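You operate a simulated robot arm through the tools that you are given. There is no shell and no other tool. Be economical: measure what you need, move in short steps, check, and stop when the job is done.

You run a simulated robot arm. Do the job below in one go: nothing can be reset, and whatever is moved stays where it is left.

## Task
Wax the middle of the red-dot nail brush's back in the clamping jig.
Fine: clamp it first and leave it clamped; use the green pad and the green box; pad back on the black mat, lid shut; the other brush stays unwaxed. Set down upright: green pad. A coat counts when it lies all over at full strength: go over it till it gets no stronger.

The check looks at the end state, three seconds after you hand in, the way a careful person would. Anything else that was tipped, shoved, dropped, spilled or broken makes it a failure. Lids that push on must go on centred and level and be pressed home; caps that screw on are set level and turned clockwise until they are tight.

## Robot
A 7-joint arm with a two-finger parallel gripper, fixed in place. Base frame: the origin is at the foot of the arm, x ahead of it, y to its left, z up; the work surface is at about z = 0. Lengths are in m, angles in degrees, forces in N, time in s.
With the tool pointing down near the work surface it reaches from about 0.22 to 0.58 m from the base axis. Its first joint turns from -66.0 to 66.0 degrees. Payload 2.5 kg.
The TCP is the grasp point between the finger pads, 0.023 m short of the fingertips. In the tool frame z runs along the fingers and y along their closing line. The gripper opens to 0.094 m. The fingers are 0.038 m wide and 0.01 m thick; the gripper's body (0.054 by 0.096 m) begins 0.039 m behind the TCP.
Orientation is that of the tool frame in the base frame, as a unit quaternion [w, x, y, z]. With the fingers straight down and closing along the base's y, the tool's x points along the base's -x, its y along +y and its z along -z.

## Interface
- The arm moves only by the tool jog_arm. Its argument "rows" is a list of rows, each an object (a shift or turn left out is 0, a gripper value left out holds the last) with "travel": the shift along the tool's x, y, z in units of 500 mm (1.0 is 500 mm), a list of three; "turn": the turn, a rotation vector about the tool's x, y, z in units of 180 degrees (1.0 is 180 degrees), a list of three; "jaw": the closure, from 0 (fully open) to 1 (shut). In form: [{"travel": [tx, ty, tz], "turn": [ax, ay, az], "jaw": jaw}, ...]. A call has 1 to 10 rows; each row is the pose to reach, as a shift and turn from the pose commanded when the call began, along the tool's axes at that moment. A call with a number of a shift or a turn outside -1 to 1 is refused whole. Each row takes 0.2 s and may step no farther than 0.05 m and 8.6 degrees from the row before; otherwise, or with a gripper value out of range, the whole call is refused. Where a pose cannot be reached the arm comes as near as it can. A force on the tool above 50 N (or 10 N above the force at the start of the call, whichever is more), or a blocked arm, ends the call early, and 0.2 s more pass. Each finger travels about 0.108 m/s and halts on what it meets, pressing with about 22 N; the grip force reading is that of the motor and also rises with nothing between the fingers. The clock runs only during rows and for 0.2 s after the last one: add rows that repeat a pose to give the fingers time. It gives the time, the measured TCP pose, the force on the tool (base axes), the opening and the grip force at its end, in the units of the frame above (readings bear some noise), with the torque about the TCP (base axes, N m) and any sound that the robot's microphone picked up, and new pictures: "show" is both (left out), scene, wrist or none.
- Cameras (640 x 400 px; columns grow to the right, rows downward): "scene" is fixed at [0.0939, -0.3916, 0.5541]; the picture's right is [0.96, -0.26, 0.00], its down [-0.12, -0.46, -0.88] and it looks along [0.23, 0.85, -0.47] (base axes); focal length 316 px, centre (320, 200). "wrist" rides on the gripper at [0.086, 0.016, -0.075] in the tool frame; the picture's right is [-0.18, 0.98, 0.00], its down [-0.58, -0.11, -0.81] and it looks along [-0.79, -0.15, 0.59] (tool axes); focal length 243 px, centre (320, 200). There is no depth. A picture from a camera that has moved, and an enlarged one, comes with that camera's place and axes in the base frame and with its lens.
- inspect(camera, box): a new picture of the part [left, top, right, bottom] of that camera's present view, enlarged. No time passes.
- finish_job(): hands the job in; it is judged then, once.

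Work in short steps. Places have to be worked out from the pictures, the camera data and where the tool is seen: move nearer, look again, correct. Check each grasp and each placing, and mend what went wrong. You have 120 turns and 200 pictures in all, those below and enlarged ones among them. Open the gripper and draw the arm clear of the work before you hand the job in, unless the task says otherwise; then end with one line.

The tools are called as name(argument=value, ...) on one line, values as JSON. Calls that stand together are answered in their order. jog_arm: Moves the arm, as the interface text tells. Its arguments: {"type":"object","properties":{"rows":{"type":"array"},"show":{"type":"string","enum":["both","scene","wrist","none"]}},"required":["rows"]} The other tools are called the same way: inspect (camera, box) takes an enlarged picture of a part of a camera's view; finish_job () hands the job in.

At the start:

```text
clock: 0.0
tcp_pos: [0.2628, 0.2246, 0.2967]
orientation: [0.0, 0.0, 1.0, 0.0]
ft_force: [0.3, -0.4, 0.7]
moment: [-0.03, -0.03, 0.02]
width: 0.094
grasp_force: 0.1
```

scene: 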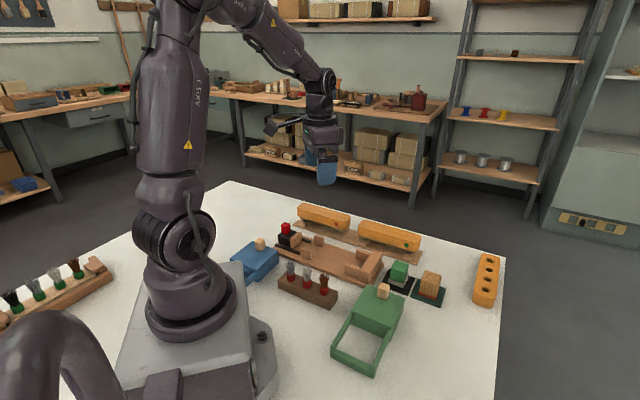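
wrist: 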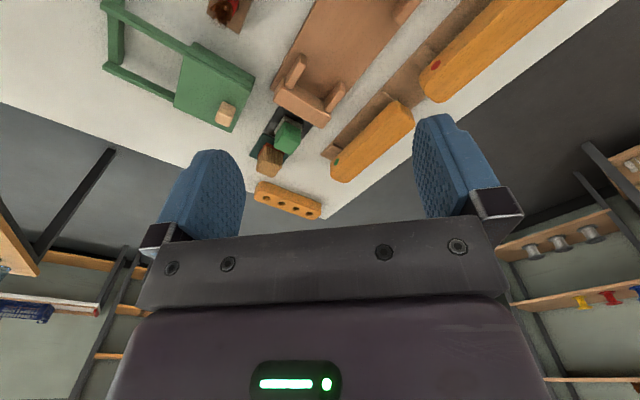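

I'll look closely at the work area first.

inspect(camera="scene", box=[220, 190, 380, 290])

inspect(camera="scene", box=[320, 210, 520, 380])

inspect(camera="wrist", box=[90, 0, 570, 230])

```text
4.00 times, centred on (300, 240) of scene
camera zoom: at [0.0939, -0.3916, 0.5541], right [0.96, -0.26, 0.0], down [-0.12, -0.46, -0.88], along [0.23, 0.85, -0.47], focal length 1266 px, centre (400, 40)
```

zoom: 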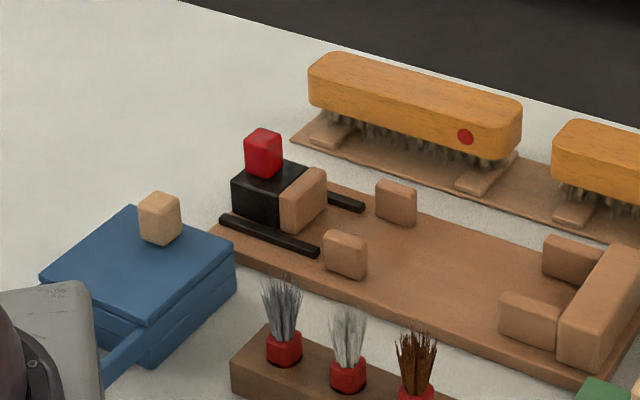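

```text
2.35 times, centred on (420, 295) of scene
camera zoom: at [0.0939, -0.3916, 0.5541], right [0.96, -0.26, 0.0], down [-0.12, -0.46, -0.88], along [0.23, 0.85, -0.47], focal length 745 px, centre (85, -24)
```

zoom: 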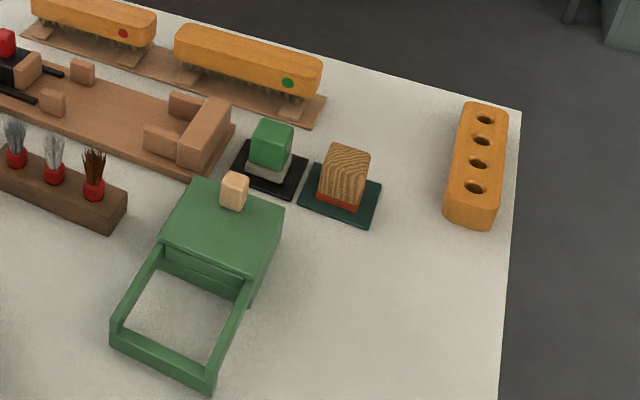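

```text
1.33 times, centred on (330, 115) of wrist
camera zoom: at [0.1757, 0.2404, 0.3727], right [0.18, 0.98, 0.0], down [0.58, -0.11, 0.81], along [0.79, -0.15, -0.59], focal length 324 px, centre (307, 313)
```

zoom: 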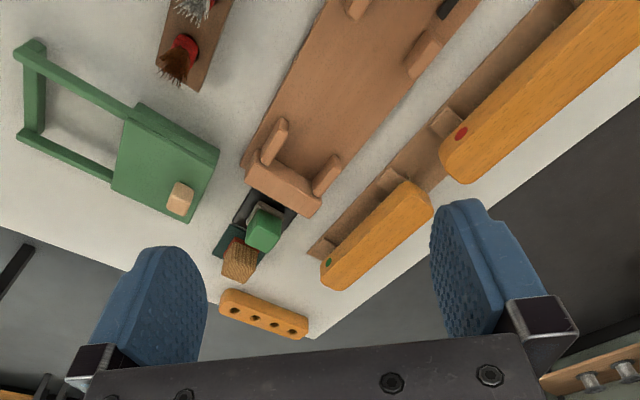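

The red-dot brush sits behind the jig, and everything there runs at roughly -37° from x. I'll yaw the tool to line up and move towards it for a better view.

jog_arm(rows=[{"travel": [0.01, 0.07, 0], "turn": [0, 0, 0.0411]}, {"travel": [0.02, 0.14, 0], "turn": [0, 0, 0.0822]}, {"travel": [0.03, 0.21, 0], "turn": [0, 0, 0.1233]}, {"travel": [0.04, 0.28, 0], "turn": [0, 0, 0.1644]}, {"travel": [0.045, 0.35, 0], "turn": [0, 0, 0.2055]}])

```text
clock: 1.2
tcp_pos: [0.2402, 0.4006, 0.2979]
orientation: [0.0, 0.318, 0.948, 0.001]
ft_force: [0.4, -0.1, -0.1]
moment: [-0.02, -0.03, -0.04]
width: 0.0939
grasp_force: 0.1
camera wrist: at [0.1813, 0.4646, 0.3732], right [0.74, 0.67, 0.0], down [0.4, -0.44, 0.81], along [0.54, -0.6, -0.59], focal length 243 px, centre (320, 200)
```

scene: 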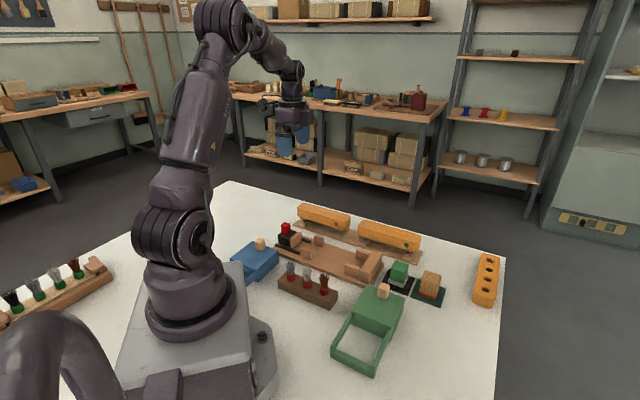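
wrist: 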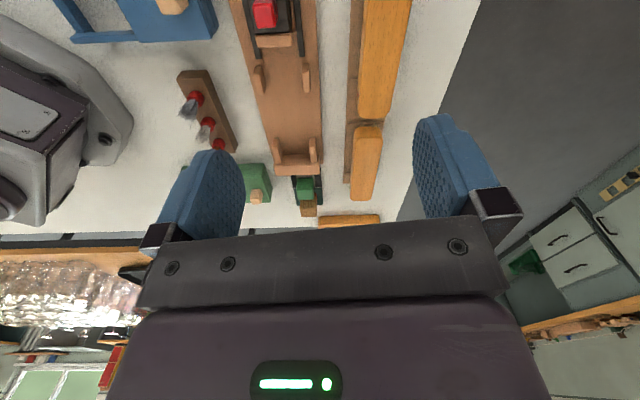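

inspect(camera="wrist", box=[220, 0, 460, 150])

inspect(camera="wrist", box=[220, 100, 420, 230])

```text
2.67 times, centred on (340, 75) of wrist
camera zoom: at [0.1813, 0.4646, 0.3732], right [0.74, 0.67, 0.0], down [0.4, -0.44, 0.81], along [0.54, -0.6, -0.59], focal length 647 px, centre (267, 533)
```

zoom: 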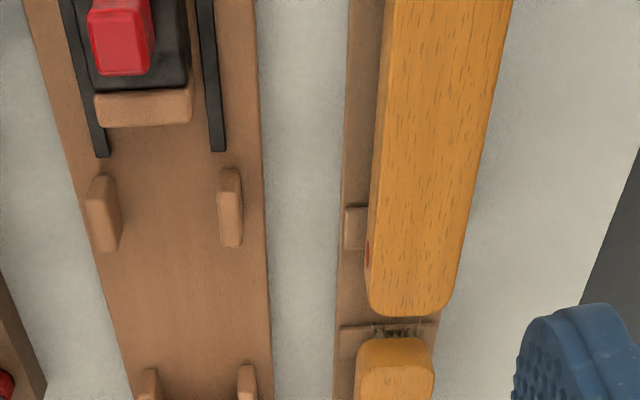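

```text
3.08 times, centred on (320, 165) of wrist
camera zoom: at [0.1813, 0.4646, 0.3732], right [0.74, 0.67, 0.0], down [0.4, -0.44, 0.81], along [0.54, -0.6, -0.59], focal length 746 px, centre (320, 308)
```

zoom: 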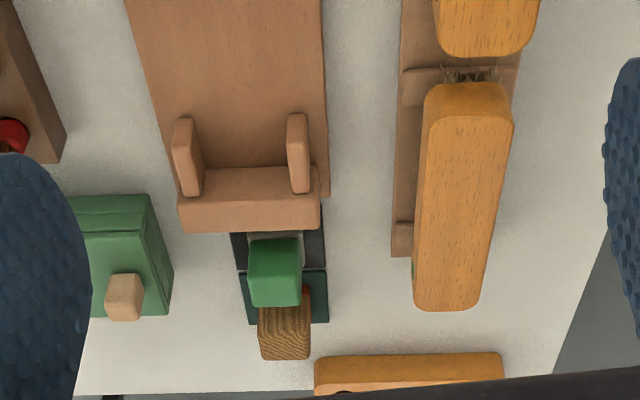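

The items' axis is nearer -45°. I'll correct the yaw and go above the red-dot brush at lower height to measure it.

jog_arm(rows=[{"travel": [-0.041, 0.039, 0.053], "turn": [0, 0, 0.0157]}, {"travel": [-0.082, 0.079, 0.107], "turn": [0, 0, 0.0314]}, {"travel": [-0.1236, 0.1184, 0.16], "turn": [0, 0, 0.0472]}, {"travel": [-0.1236, 0.1184, 0.16], "turn": [0, 0, 0.0472]}])

```text
clock: 2.2
tcp_pos: [0.3231, 0.4099, 0.2166]
orientation: [-0.001, 0.386, 0.922, 0.0]
ft_force: [-0.3, 1.2, -0.9]
moment: [0.03, 0.0, 0.01]
width: 0.0942
grasp_force: 0.0
camera wrist: at [0.2758, 0.4826, 0.2924], right [0.83, 0.56, 0.0], down [0.33, -0.49, 0.81], along [0.45, -0.67, -0.59], focal length 243 px, centre (320, 200)
```

scene: 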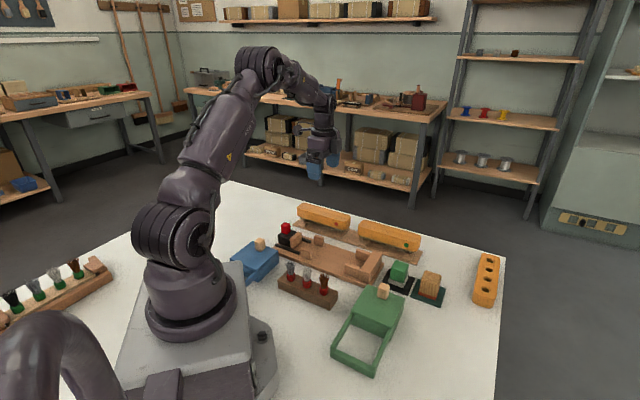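
wrist: 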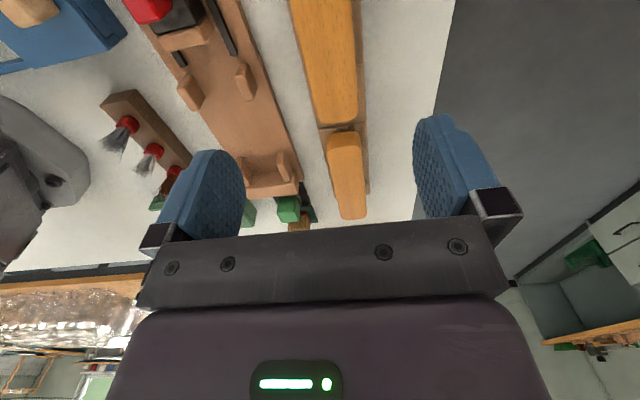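

inspect(camera="wrist", box=[270, 0, 430, 100])

inspect(camera="wrist", box=[120, 0, 280, 100])

inspect(camera="wrist", box=[230, 100, 390, 240])

```text
4.00 times, centred on (350, 50) of wrist
camera zoom: at [0.2758, 0.4826, 0.2924], right [0.83, 0.56, 0.0], down [0.33, -0.49, 0.81], along [0.45, -0.67, -0.59], focal length 970 px, centre (200, 800)
```

zoom: 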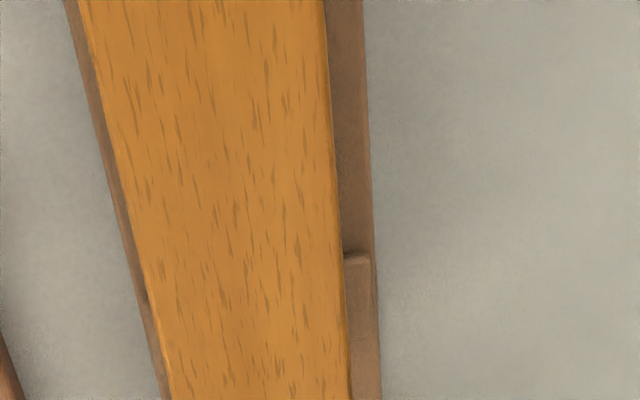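

```text
4.00 times, centred on (200, 50) of wrist
camera zoom: at [0.2758, 0.4826, 0.2924], right [0.83, 0.56, 0.0], down [0.33, -0.49, 0.81], along [0.45, -0.67, -0.59], focal length 970 px, centre (800, 800)
```

zoom: 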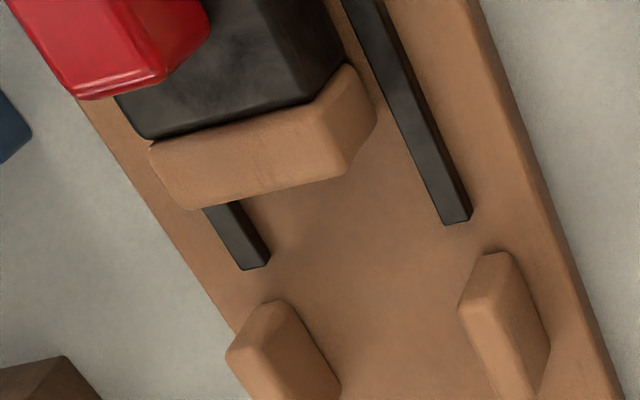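

```text
2.86 times, centred on (310, 170) of wrist
camera zoom: at [0.2758, 0.4826, 0.2924], right [0.83, 0.56, 0.0], down [0.33, -0.49, 0.81], along [0.45, -0.67, -0.59], focal length 693 px, centre (349, 286)
```

zoom: 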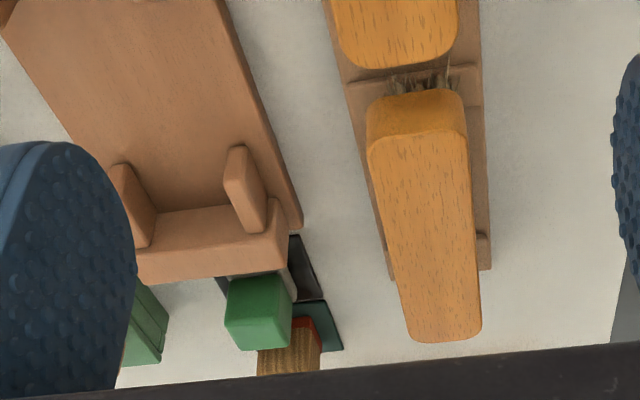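

Brush axis measured at about -45.4°, centre ≈ (0.328, 0.413), top ≈ z 0.066, width ≈ 0.044. I'll centre over it and go down partway, then look.

jog_arm(rows=[{"travel": [0, 0.014, 0.08]}, {"travel": [0, 0.014, 0.16]}, {"travel": [0, 0.014, 0.24]}, {"travel": [0, 0.014, 0.24]}])

```text
clock: 3.2
tcp_pos: [0.3292, 0.4141, 0.096]
orientation: [0.0, 0.386, 0.922, 0.0]
ft_force: [-0.5, 0.2, -0.5]
moment: [0.01, -0.01, -0.02]
width: 0.0942
grasp_force: 0.0
camera wrist: at [0.2802, 0.4872, 0.1726], right [0.83, 0.56, 0.0], down [0.33, -0.49, 0.81], along [0.45, -0.67, -0.59], focal length 243 px, centre (320, 200)
```

scene: 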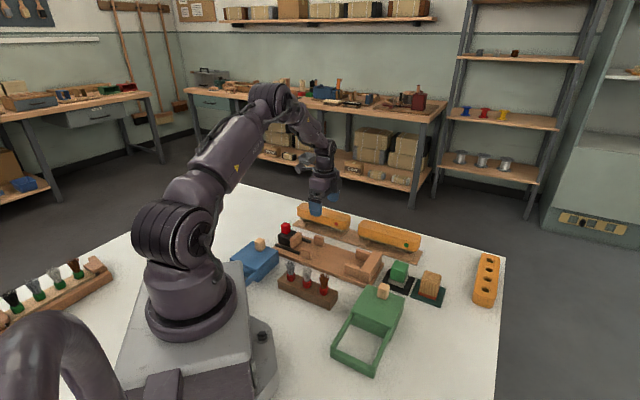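
wrist: 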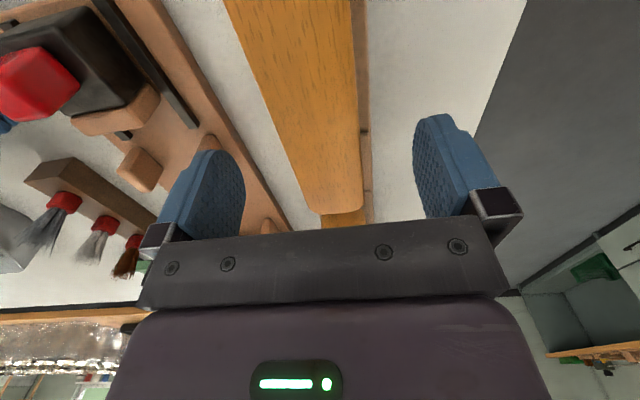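

Alignment looks good. Go down to z ≈ 0.058 and close on the wood.

jog_arm(rows=[{"travel": [0, 0, 0.038]}, {"travel": [0, 0, 0.076]}, {"travel": [0, 0, 0.076]}, {"travel": [0, 0, 0.076], "jaw": 0.4}, {"travel": [0, 0, 0.076], "jaw": 0.7}, {"travel": [0, 0, 0.076], "jaw": 0.7}, {"travel": [0, 0, 0.076], "jaw": 0.7}])

```text
clock: 4.8
tcp_pos: [0.3292, 0.414, 0.0603]
orientation: [0.0, 0.386, 0.922, 0.0]
ft_force: [0.2, 0.8, -0.9]
moment: [0.0, -0.05, 0.05]
width: 0.0454
grasp_force: 21.9
camera wrist: at [0.2802, 0.4867, 0.1347], right [0.83, 0.56, 0.0], down [0.33, -0.49, 0.81], along [0.45, -0.67, -0.59], focal length 243 px, centre (320, 200)
```

scene: 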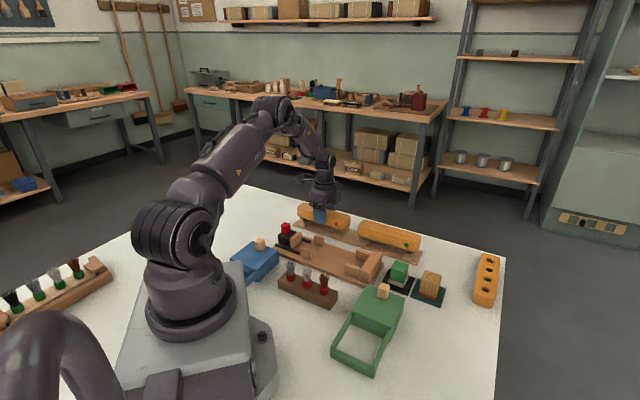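
wrist: 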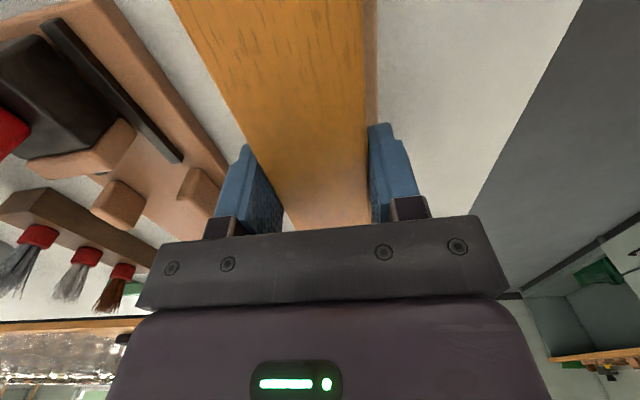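

Gripped (0.045 m). Lift it straight up and check.

jog_arm(rows=[{"travel": [0, 0, -0.05]}, {"travel": [0, 0, -0.12]}, {"travel": [0, 0, -0.18]}, {"travel": [0, 0, -0.18]}])

inspect(camera="scene", box=[260, 170, 420, 290])

```text
clock: 5.8
tcp_pos: [0.3285, 0.4146, 0.15]
orientation: [-0.001, 0.386, 0.923, 0.0]
ft_force: [-0.2, -0.1, -1.8]
moment: [-0.01, 0.02, -0.01]
width: 0.0456
grasp_force: 22.0
camera wrist: at [0.2803, 0.4862, 0.225], right [0.83, 0.56, 0.0], down [0.33, -0.49, 0.81], along [0.45, -0.67, -0.59], focal length 243 px, centre (320, 200)
```

scene: 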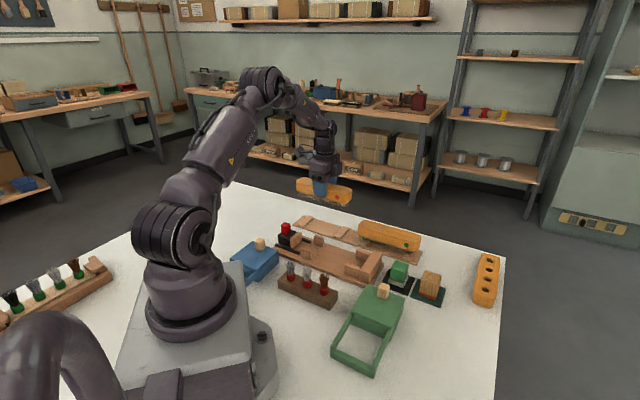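
wrist: 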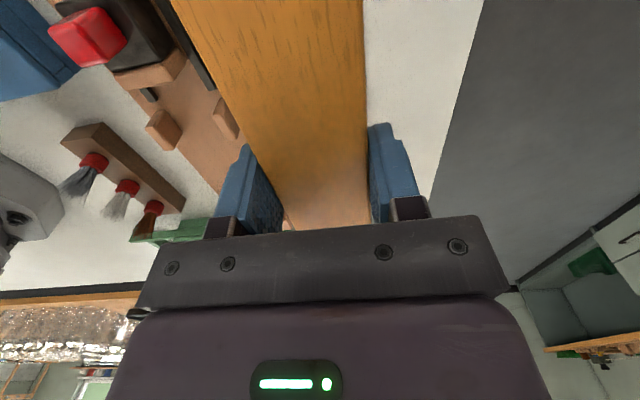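

```text
3.33 times, centred on (340, 230) of scene
camera zoom: at [0.0939, -0.3916, 0.5541], right [0.96, -0.26, 0.0], down [-0.12, -0.46, -0.88], along [0.23, 0.85, -0.47], focal length 1055 px, centre (253, 100)
```

zoom: 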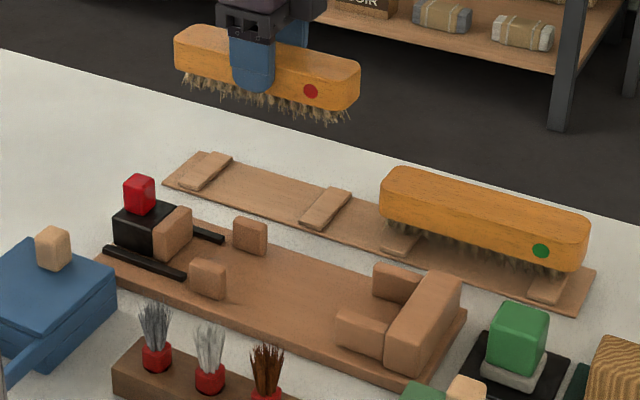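

Brush held level and roughly centred. Before lowering, I'll cross to the other side of the jig to triangulate the guides from both sides.

jog_arm(rows=[{"travel": [-0.012, -0.078, 0]}, {"travel": [-0.024, -0.156, 0]}, {"travel": [-0.036, -0.234, 0]}, {"travel": [-0.048, -0.312, 0]}, {"travel": [-0.06, -0.39, 0]}, {"travel": [-0.07, -0.468, 0]}, {"travel": [-0.07, -0.468, 0]}], show="wrist")

inspect(camera="wrist", box=[320, 0, 560, 150])

```text
clock: 7.4
tcp_pos: [0.1862, 0.2243, 0.1488]
orientation: [0.0, 0.387, 0.922, 0.0]
ft_force: [0.0, -0.9, -1.9]
moment: [0.0, 0.02, -0.02]
width: 0.0457
grasp_force: 22.0
camera wrist: at [0.1379, 0.2971, 0.2247], right [0.83, 0.56, 0.0], down [0.33, -0.49, 0.81], along [0.45, -0.67, -0.59], focal length 243 px, centre (320, 200)
```

wrist: 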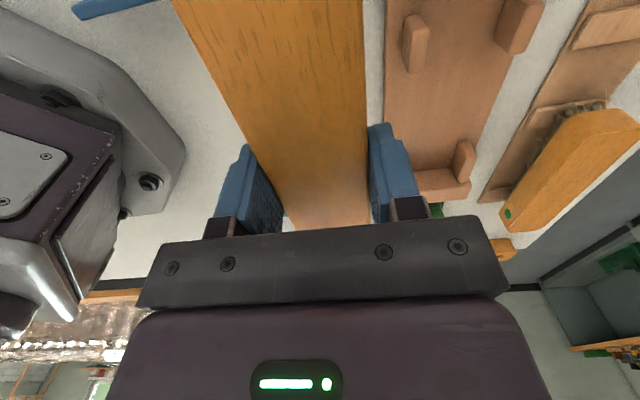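

```text
2.67 times, centred on (440, 75) of wrist
camera zoom: at [0.1379, 0.2971, 0.2247], right [0.83, 0.56, 0.0], down [0.33, -0.49, 0.81], along [0.45, -0.67, -0.59], focal length 647 px, centre (0, 533)
```

zoom: 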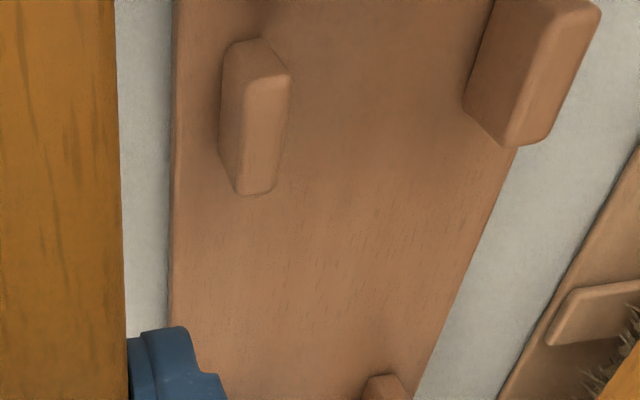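

Triangulated: guides' inner faces at n≈0.367 and 0.4245 (centre 0.3955), tops at z≈0.036, stop face at s≈0.135. Now bring the brush over the jig and down partway.

jog_arm(rows=[{"travel": [-0.046, 0.07, 0]}, {"travel": [-0.092, 0.14, 0]}, {"travel": [-0.138, 0.212, 0]}, {"travel": [-0.138, 0.212, 0.06]}, {"travel": [-0.138, 0.212, 0.1]}, {"travel": [-0.138, 0.212, 0.1]}])

inspect(camera="scene", box=[260, 200, 400, 300])

```text
clock: 8.8
tcp_pos: [0.3123, 0.2507, 0.0993]
orientation: [0.0, 0.386, 0.922, 0.0]
ft_force: [0.5, 0.2, -1.6]
moment: [-0.04, 0.0, 0.03]
width: 0.0458
grasp_force: 22.1
camera wrist: at [0.263, 0.3227, 0.1749], right [0.83, 0.56, 0.0], down [0.33, -0.49, 0.81], along [0.45, -0.67, -0.59], focal length 243 px, centre (320, 200)
```

scene: 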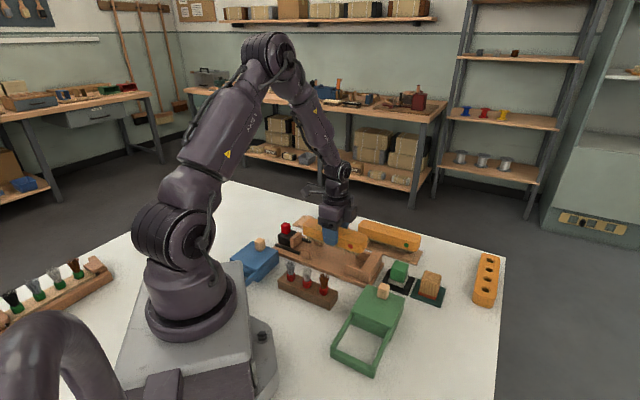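
wrist: 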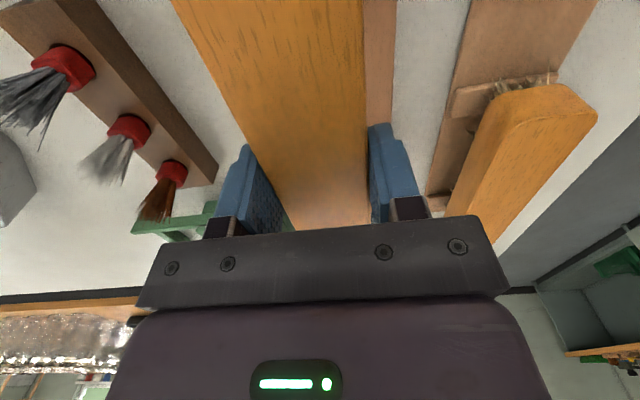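

```text
4.00 times, centred on (330, 250) of scene
camera zoom: at [0.0939, -0.3916, 0.5541], right [0.96, -0.26, 0.0], down [-0.12, -0.46, -0.88], along [0.23, 0.85, -0.47], focal length 1266 px, centre (280, 0)
```

zoom: 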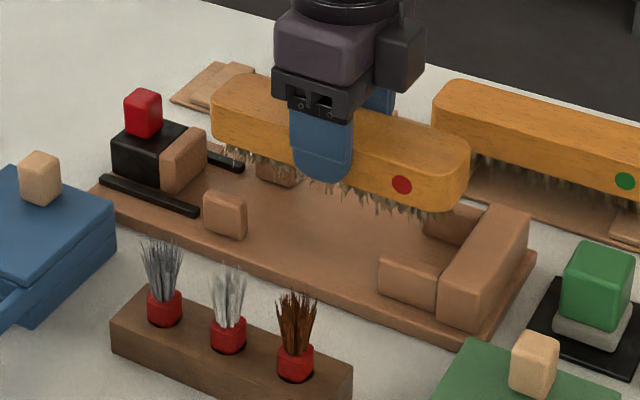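

Position is good (s≈0.041, n≈0.398); nudge n by −2 mm and lower carefully.

jog_arm(rows=[{"travel": [0, -0.004, 0.03]}, {"travel": [0, -0.004, 0.06]}, {"travel": [0, -0.004, 0.072]}, {"travel": [0, -0.004, 0.076]}, {"travel": [0, -0.004, 0.076]}])

inspect(camera="scene", box=[260, 200, 400, 300])

```text
clock: 10.0
tcp_pos: [0.3104, 0.2494, 0.0617]
orientation: [0.0, 0.386, 0.923, 0.001]
ft_force: [0.0, 0.0, -1.4]
moment: [0.03, 0.04, 0.04]
width: 0.0459
grasp_force: 22.5
camera wrist: at [0.2608, 0.3218, 0.1367], right [0.83, 0.56, 0.0], down [0.33, -0.49, 0.81], along [0.45, -0.67, -0.59], focal length 243 px, centre (320, 200)
```

scene: 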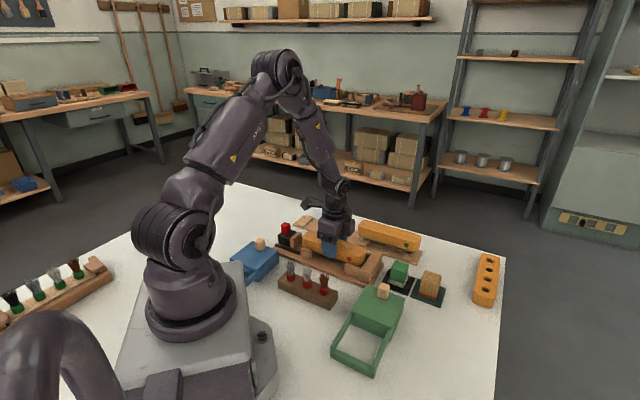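
wrist: 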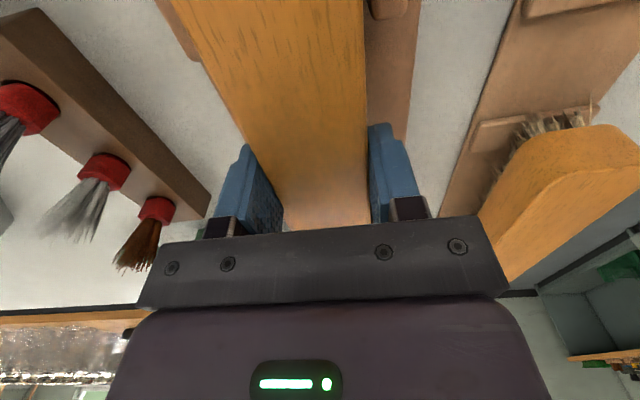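

```text
4.00 times, centred on (330, 250) of scene
camera zoom: at [0.0939, -0.3916, 0.5541], right [0.96, -0.26, 0.0], down [-0.12, -0.46, -0.88], along [0.23, 0.85, -0.47], focal length 1266 px, centre (280, 0)
```

zoom: 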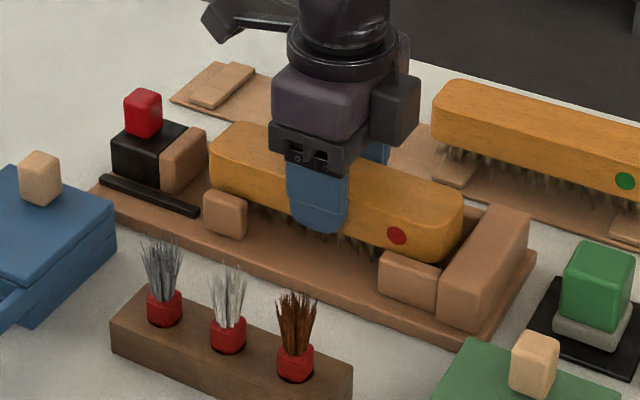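

The brush is between the guides with a small gap to the stop. Slide it towards the stop a few mm.

jog_arm(rows=[{"travel": [-0.006, 0, 0]}, {"travel": [-0.012, 0, 0]}, {"travel": [-0.012, 0, 0]}], show="none")

inspect(camera="scene", box=[330, 225, 400, 295])

```text
clock: 10.8
tcp_pos: [0.3145, 0.2454, 0.0615]
orientation: [0.0, 0.386, 0.922, 0.0]
ft_force: [-1.1, 0.5, -2.0]
moment: [0.05, 0.02, 0.01]
width: 0.0458
grasp_force: 21.6
```

```text
5.71 times, centred on (365, 260) of scene
camera zoom: at [0.0939, -0.3916, 0.5541], right [0.96, -0.26, 0.0], down [-0.12, -0.46, -0.88], along [0.23, 0.85, -0.47], focal length 1809 px, centre (63, -143)
```

zoom: 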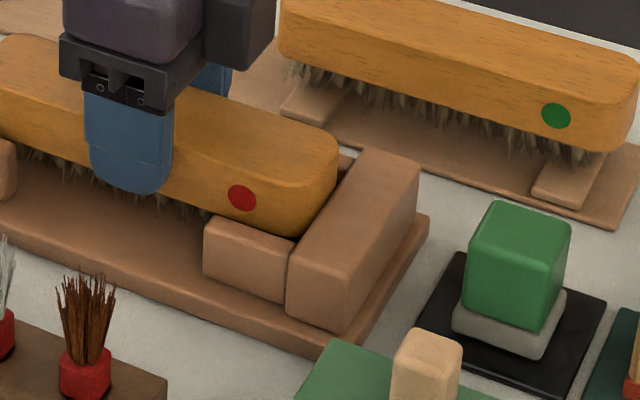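

jog_arm(rows=[{"travel": [-0.003, 0, 0]}, {"travel": [-0.006, 0, 0]}, {"travel": [-0.006, 0, 0]}], show="none")

```text
clock: 11.6
tcp_pos: [0.3147, 0.2454, 0.0621]
orientation: [-0.002, 0.385, 0.923, 0.001]
ft_force: [-11.3, 9.2, 6.0]
moment: [-0.22, -0.19, 0.09]
width: 0.046
grasp_force: 21.9
```

It touched the stop (≈15 N). Back off 3 mm and lower until the bristles bear.

jog_arm(rows=[{"travel": [0.006, 0, 0]}, {"travel": [0.006, 0, 0.004]}, {"travel": [0.006, 0, 0.008]}, {"travel": [0.006, 0, 0.008]}], show="none")

```text
clock: 12.6
tcp_pos: [0.3135, 0.2444, 0.0592]
orientation: [0.001, 0.387, 0.922, 0.001]
ft_force: [-0.8, -4.5, 17.5]
moment: [-0.12, 0.08, 0.07]
width: 0.0458
grasp_force: 22.3
```

Bristles bear on the plate at TCP z≈0.060. Ease up slightly, release and rise.

jog_arm(rows=[{"travel": [0, 0, -0.004]}, {"travel": [0, 0, -0.004], "jaw": 0.2}, {"travel": [0, 0, -0.004], "jaw": 0.2}, {"travel": [0, 0, -0.004], "jaw": 0.2}, {"travel": [0, 0, -0.08]}, {"travel": [0, 0, -0.16]}, {"travel": [0, 0, -0.22]}, {"travel": [0, 0, -0.22]}])

inspect(camera="scene", box=[260, 200, 400, 300])

```text
clock: 14.4
tcp_pos: [0.3142, 0.2445, 0.169]
orientation: [0.0, 0.387, 0.922, 0.0]
ft_force: [-0.6, -1.0, -1.1]
moment: [0.01, 0.03, -0.01]
width: 0.0752
grasp_force: 0.1
camera wrist: at [0.2652, 0.3174, 0.2436], right [0.83, 0.56, 0.0], down [0.33, -0.49, 0.81], along [0.45, -0.67, -0.59], focal length 243 px, centre (320, 200)
```

scene: 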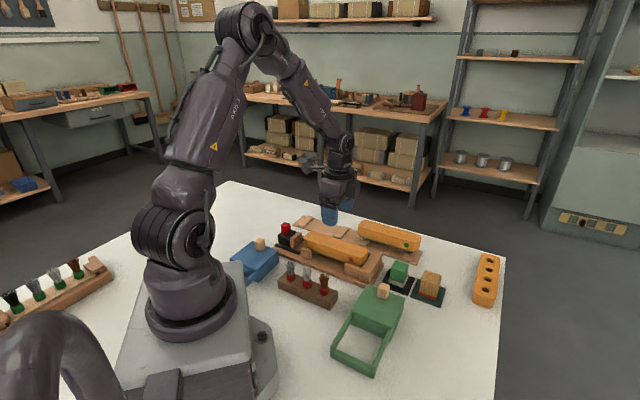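
wrist: 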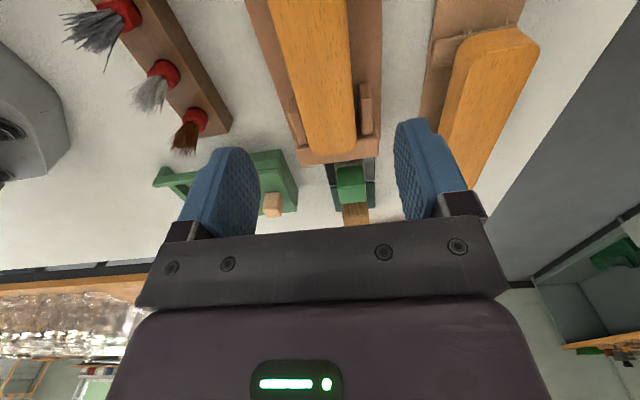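

```text
4.00 times, centred on (330, 250) of scene
camera zoom: at [0.0939, -0.3916, 0.5541], right [0.96, -0.26, 0.0], down [-0.12, -0.46, -0.88], along [0.23, 0.85, -0.47], focal length 1266 px, centre (280, 0)
```

zoom: 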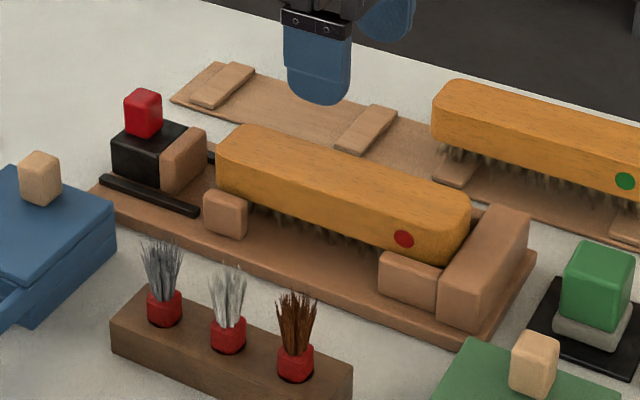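

The brush lies square against the stop. Next, look at the clamp's red knob from above it.

jog_arm(rows=[{"travel": [0.08, 0, 0], "jaw": 0.2}, {"travel": [0.16, 0, 0]}, {"travel": [0.24, 0, 0]}, {"travel": [0.313, 0, 0], "jaw": 0}, {"travel": [0.313, 0, 0]}], show="wrist")

inspect(camera="wrist", box=[240, 0, 440, 125])

```text
clock: 15.6
tcp_pos: [0.2035, 0.3553, 0.1683]
orientation: [-0.001, 0.387, 0.922, 0.0]
ft_force: [0.0, -0.4, -0.1]
moment: [-0.03, 0.05, 0.02]
width: 0.094
grasp_force: 0.1
camera wrist: at [0.1554, 0.4292, 0.243], right [0.83, 0.56, 0.0], down [0.33, -0.49, 0.81], along [0.45, -0.67, -0.59], focal length 243 px, centre (320, 200)
```

wrist: 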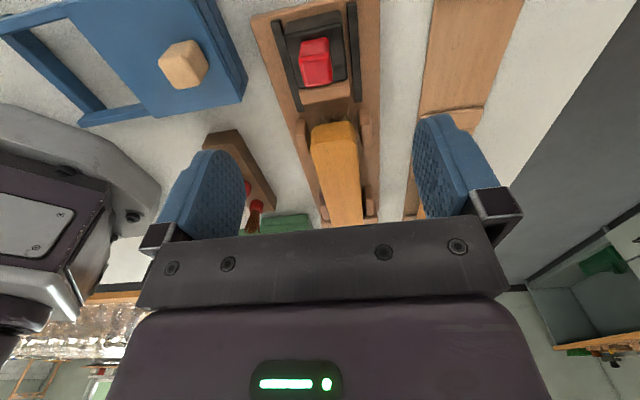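

```text
3.20 times, centred on (340, 62) of wrist
camera zoom: at [0.1554, 0.4292, 0.243], right [0.83, 0.56, 0.0], down [0.33, -0.49, 0.81], along [0.45, -0.67, -0.59], focal length 776 px, centre (256, 640)
```

zoom: 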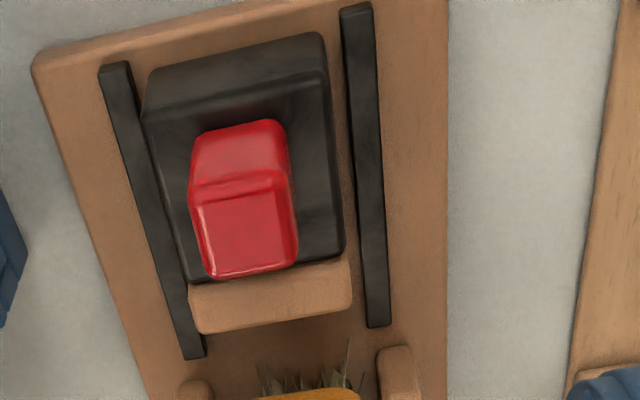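

Knob: s≈-0.1175, n≈0.394, top z≈0.077, ~2 cm square. Descend around it and grip.

jog_arm(rows=[{"travel": [0.015, 0, 0.06]}, {"travel": [0.015, 0, 0.12]}, {"travel": [0.015, 0, 0.176]}, {"travel": [0.015, 0, 0.176]}, {"travel": [0.015, 0, 0.176], "jaw": 0.9}, {"travel": [0.015, 0, 0.176], "jaw": 0.9}, {"travel": [0.015, 0, 0.176], "jaw": 0.9}])

inspect(camera="scene", box=[240, 190, 380, 290])

```text
clock: 17.2
tcp_pos: [0.1976, 0.3606, 0.0785]
orientation: [-0.001, 0.385, 0.923, -0.001]
ft_force: [-4.0, -7.0, 2.3]
moment: [0.6, 0.28, 0.86]
width: 0.0218
grasp_force: 44.9
camera wrist: at [0.1491, 0.4333, 0.1541], right [0.83, 0.56, 0.0], down [0.33, -0.49, 0.81], along [0.45, -0.67, -0.59], focal length 243 px, centre (320, 200)
```

scene: 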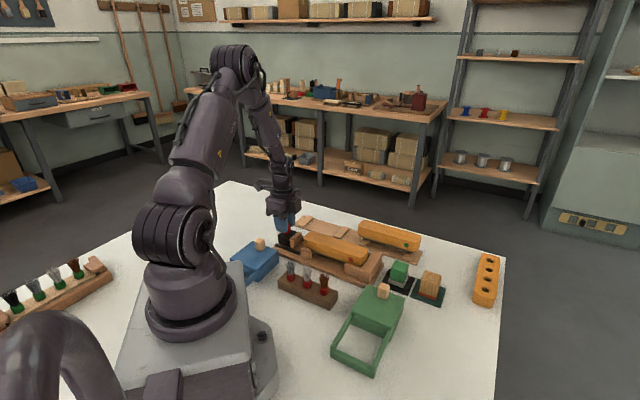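
wrist: 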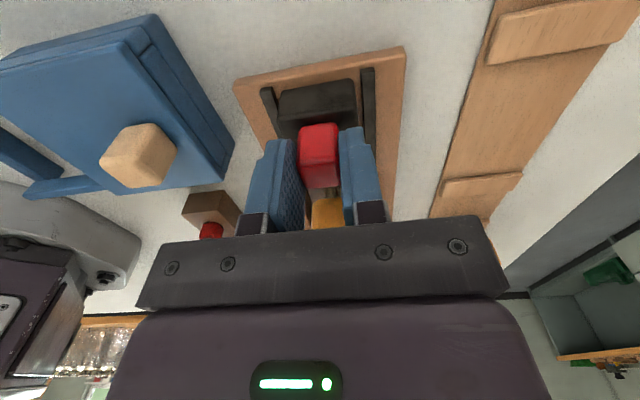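

```text
4.00 times, centred on (310, 240) of scene
camera zoom: at [0.0939, -0.3916, 0.554], right [0.96, -0.26, 0.0], down [-0.12, -0.46, -0.88], along [0.23, 0.85, -0.47], focal length 1266 px, centre (360, 40)
```

zoom: 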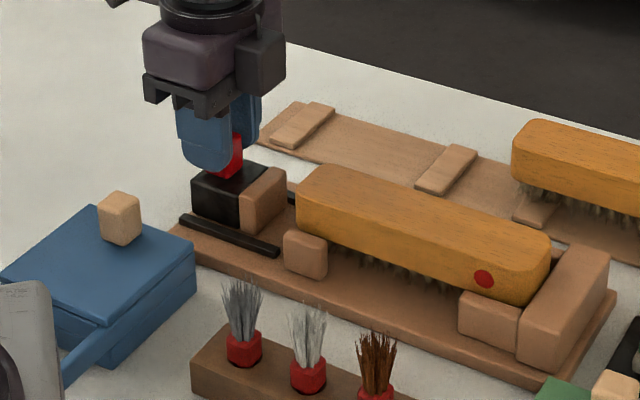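

Knob gripped. Push it along +u towards the brush in small steps.

jog_arm(rows=[{"travel": [0, -0.003, 0]}, {"travel": [-0.012, -0.003, 0]}, {"travel": [-0.024, -0.003, 0]}, {"travel": [-0.036, -0.003, 0]}, {"travel": [-0.048, -0.003, 0]}, {"travel": [-0.06, -0.003, 0]}, {"travel": [-0.06, -0.003, 0]}], show="none")

inspect(camera="scene", box=[240, 190, 380, 290])

```text
clock: 18.8
tcp_pos: [0.2191, 0.34, 0.08]
orientation: [0.002, 0.387, 0.922, 0.001]
ft_force: [10.2, 15.7, -28.9]
moment: [-0.18, 0.03, 0.97]
width: 0.0217
grasp_force: 45.3
```

```text
4.00 times, centred on (310, 240) of scene
camera zoom: at [0.0939, -0.3915, 0.5541], right [0.96, -0.26, 0.0], down [-0.12, -0.46, -0.88], along [0.23, 0.85, -0.47], focal length 1266 px, centre (360, 40)
```

zoom: 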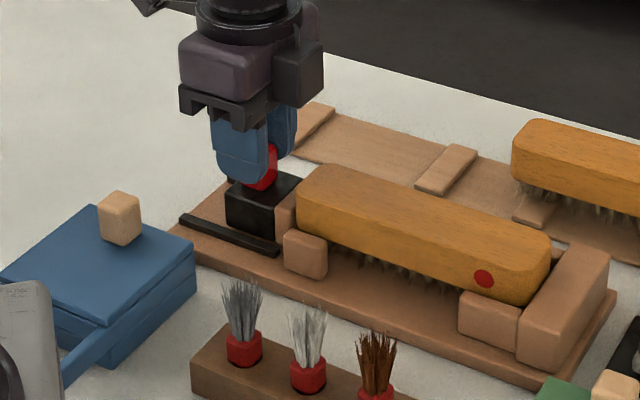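

Slid 3 cm smoothly, with some side/vertical stress. Relieve it and continue in small steps until it bears on the brush.

jog_arm(rows=[{"travel": [0, 0.0025, 0.003]}, {"travel": [-0.006, 0.0025, 0.003]}, {"travel": [-0.012, 0.0025, 0.003]}, {"travel": [-0.012, 0.0025, 0.003]}], show="none")

inspect(camera="scene", box=[270, 210, 340, 260])

```text
clock: 19.8
tcp_pos: [0.2195, 0.3395, 0.0795]
orientation: [-0.004, 0.383, 0.924, 0.002]
ft_force: [-24.4, 12.9, 15.2]
moment: [0.34, 0.13, 0.76]
width: 0.0222
grasp_force: 45.0
```

```text
8.00 times, centred on (305, 235) of scene
camera zoom: at [0.0938, -0.3916, 0.554], right [0.96, -0.26, 0.0], down [-0.12, -0.46, -0.88], along [0.23, 0.85, -0.47], focal length 2532 px, centre (440, -80)
```

zoom: 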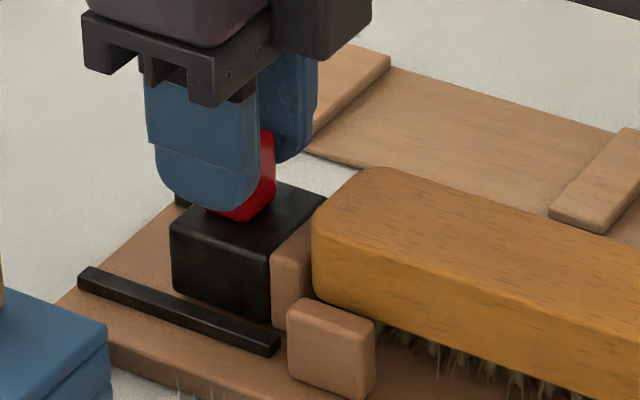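

The jaw now bears on the brush (~26 N along the axis). Press a little firmer to seat it.

jog_arm(rows=[{"travel": [-0.003, 0, 0]}, {"travel": [-0.005, 0, 0]}, {"travel": [-0.005, 0, 0]}], show="none")

```text
clock: 20.6
tcp_pos: [0.2218, 0.3373, 0.0764]
orientation: [-0.003, 0.383, 0.924, 0.002]
ft_force: [-21.5, 21.2, 2.1]
moment: [0.48, 0.24, 0.27]
width: 0.0218
grasp_force: 44.8
```

Pressed at 30 N. Open the fingers wide and rise straight up; then check the jaw stayed.

jog_arm(rows=[{"travel": [0, 0, 0], "jaw": 0.4}, {"travel": [0, 0, 0], "jaw": 0.2}, {"travel": [0, 0, 0], "jaw": 0.2}, {"travel": [0, 0, -0.08]}, {"travel": [0, 0, -0.16]}, {"travel": [0, 0, -0.24]}, {"travel": [0, 0, -0.24]}], show="wrist")

inspect(camera="scene", box=[260, 200, 400, 300])

```text
clock: 22.2
tcp_pos: [0.2241, 0.3348, 0.1981]
orientation: [-0.001, 0.386, 0.922, 0.0]
ft_force: [-0.3, -0.1, 0.0]
moment: [0.03, 0.0, 0.0]
width: 0.0752
grasp_force: 0.0
camera wrist: at [0.1758, 0.4073, 0.2735], right [0.83, 0.56, 0.0], down [0.33, -0.49, 0.81], along [0.45, -0.67, -0.59], focal length 243 px, centre (320, 200)
```

wrist: 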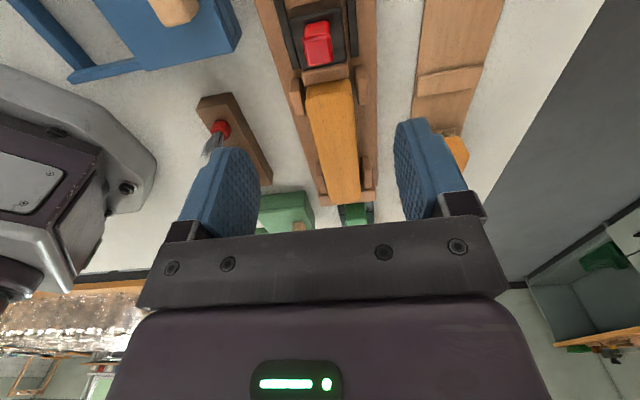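

```text
4.00 times, centred on (330, 250) of scene
camera zoom: at [0.0939, -0.3916, 0.5541], right [0.96, -0.26, 0.0], down [-0.12, -0.46, -0.88], along [0.23, 0.85, -0.47], focal length 1266 px, centre (280, 0)
```

zoom: 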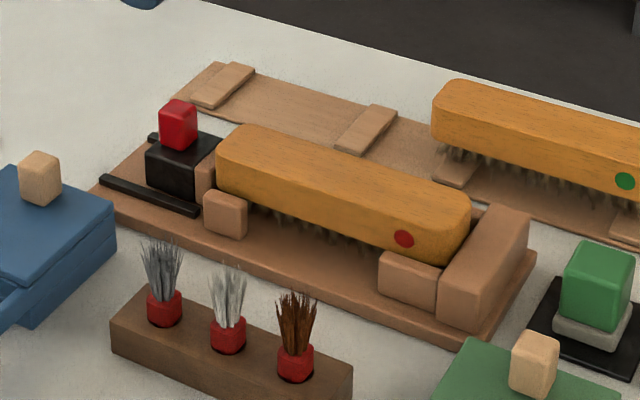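

Clamp holds. Now study the green box.

inspect(camera="scene", box=[320, 270, 430, 385])

inspect(camera="scene", box=[370, 250, 450, 310])

```text
3.48 times, centred on (375, 328) of scene
camera zoom: at [0.0939, -0.3916, 0.5541], right [0.96, -0.26, 0.0], down [-0.12, -0.46, -0.88], along [0.23, 0.85, -0.47], focal length 1101 px, centre (129, -244)
```

zoom: 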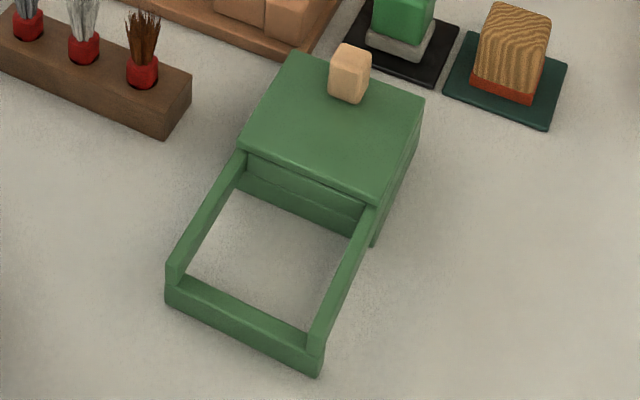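

```text
6.67 times, centred on (410, 280) of scene
camera zoom: at [0.0939, -0.3916, 0.5541], right [0.96, -0.26, 0.0], down [-0.12, -0.46, -0.88], along [0.23, 0.85, -0.47], focal length 2110 px, centre (-280, -333)
```

zoom: 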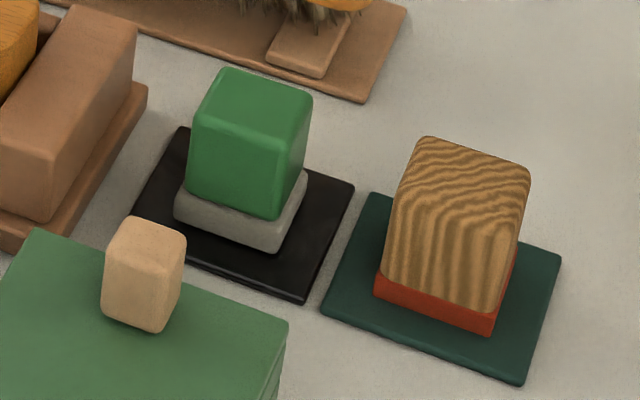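

The lid has a wooden knob at s≈0.205, n≈0.31 and slides along −n onto the frame rails; lid top ≈ z 0.036. Move above the knob for a wrist view.

jog_arm(rows=[{"travel": [-0.08, -0.024, 0]}, {"travel": [-0.16, -0.047, 0]}, {"travel": [-0.24, -0.07, 0]}, {"travel": [-0.32, -0.094, 0]}, {"travel": [-0.4, -0.117, 0]}, {"travel": [-0.48, -0.14, 0.01]}, {"travel": [-0.565, -0.164, 0.03]}, {"travel": [-0.565, -0.164, 0.04]}])

inspect(camera="wrist", box=[160, 0, 480, 200])

```text
clock: 24.0
tcp_pos: [0.3636, 0.0762, 0.1793]
orientation: [0.0, 0.387, 0.922, 0.0]
ft_force: [-0.4, -0.5, 0.9]
moment: [0.0, -0.02, 0.04]
width: 0.0751
grasp_force: 0.0
camera wrist: at [0.3164, 0.1475, 0.2536], right [0.83, 0.56, 0.0], down [0.33, -0.49, 0.81], along [0.45, -0.67, -0.59], focal length 243 px, centre (320, 200)
```

scene: 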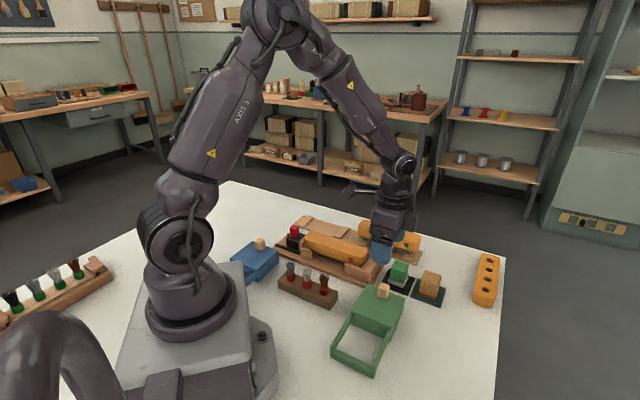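
wrist: 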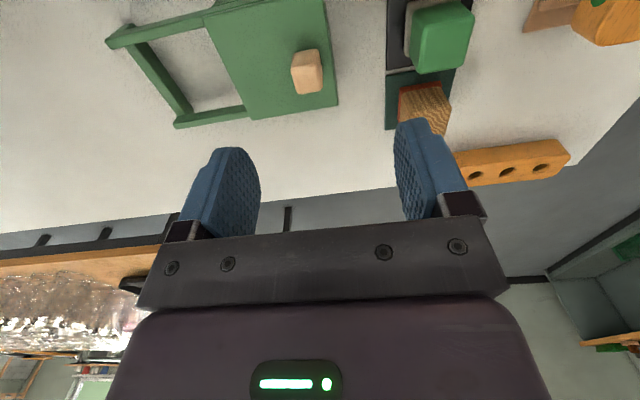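

```text
2.00 times, centred on (320, 100) of wrist
camera zoom: at [0.3164, 0.1475, 0.2536], right [0.83, 0.56, 0.0], down [0.33, -0.49, 0.81], along [0.45, -0.67, -0.59], focal length 485 px, centre (320, 400)
```

zoom: 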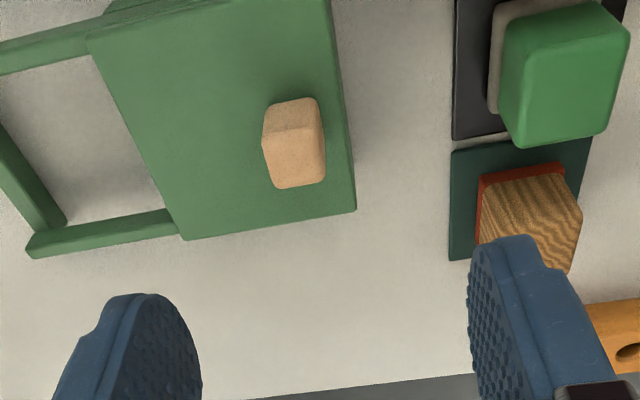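

Knob estimated at s≈0.2095, n≈0.302, lid top ≈0.045, knob top ≈0.07. Go down around it, staying just above the lid.

jog_arm(rows=[{"travel": [-0.017, -0.021, 0.06]}, {"travel": [-0.017, -0.021, 0.12]}, {"travel": [-0.017, -0.021, 0.18]}, {"travel": [-0.017, -0.021, 0.204]}, {"travel": [-0.017, -0.021, 0.204]}])

inspect(camera="scene", box=[330, 240, 450, 330])

```text
clock: 25.2
tcp_pos: [0.3641, 0.0611, 0.0765]
orientation: [0.0, 0.387, 0.922, 0.0]
ft_force: [0.1, -0.4, -0.8]
moment: [0.01, 0.02, 0.05]
width: 0.0752
grasp_force: 0.1
camera wrist: at [0.3148, 0.1351, 0.1514], right [0.83, 0.56, 0.0], down [0.33, -0.49, 0.81], along [0.45, -0.67, -0.59], focal length 243 px, centre (320, 200)
```

scene: 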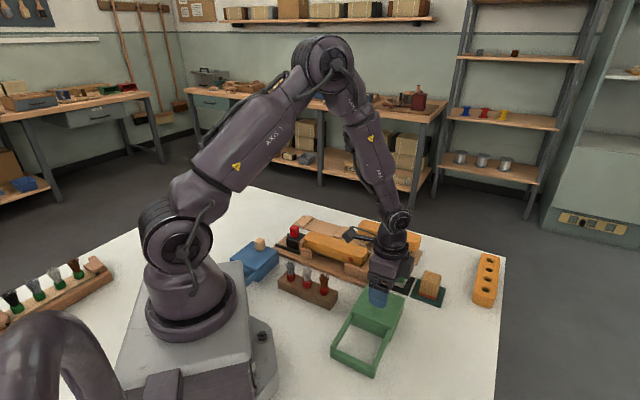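
wrist: 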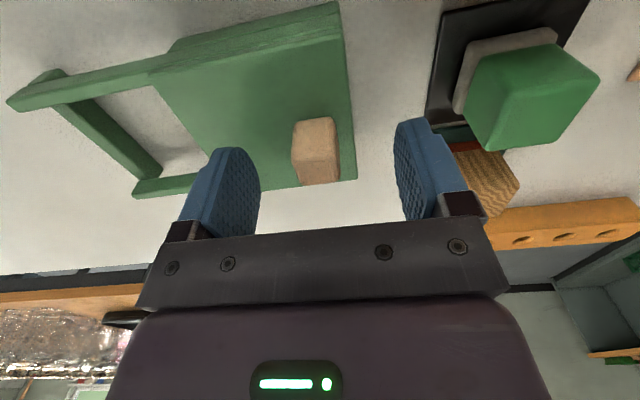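

```text
4.44 times, centred on (390, 285) of scene
camera zoom: at [0.0939, -0.3916, 0.5541], right [0.96, -0.26, 0.0], down [-0.12, -0.46, -0.88], along [0.23, 0.85, -0.47], focal length 1407 px, centre (9, -178)
```

zoom: 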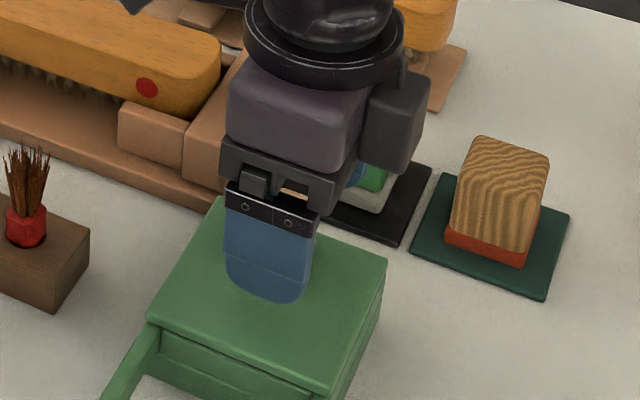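

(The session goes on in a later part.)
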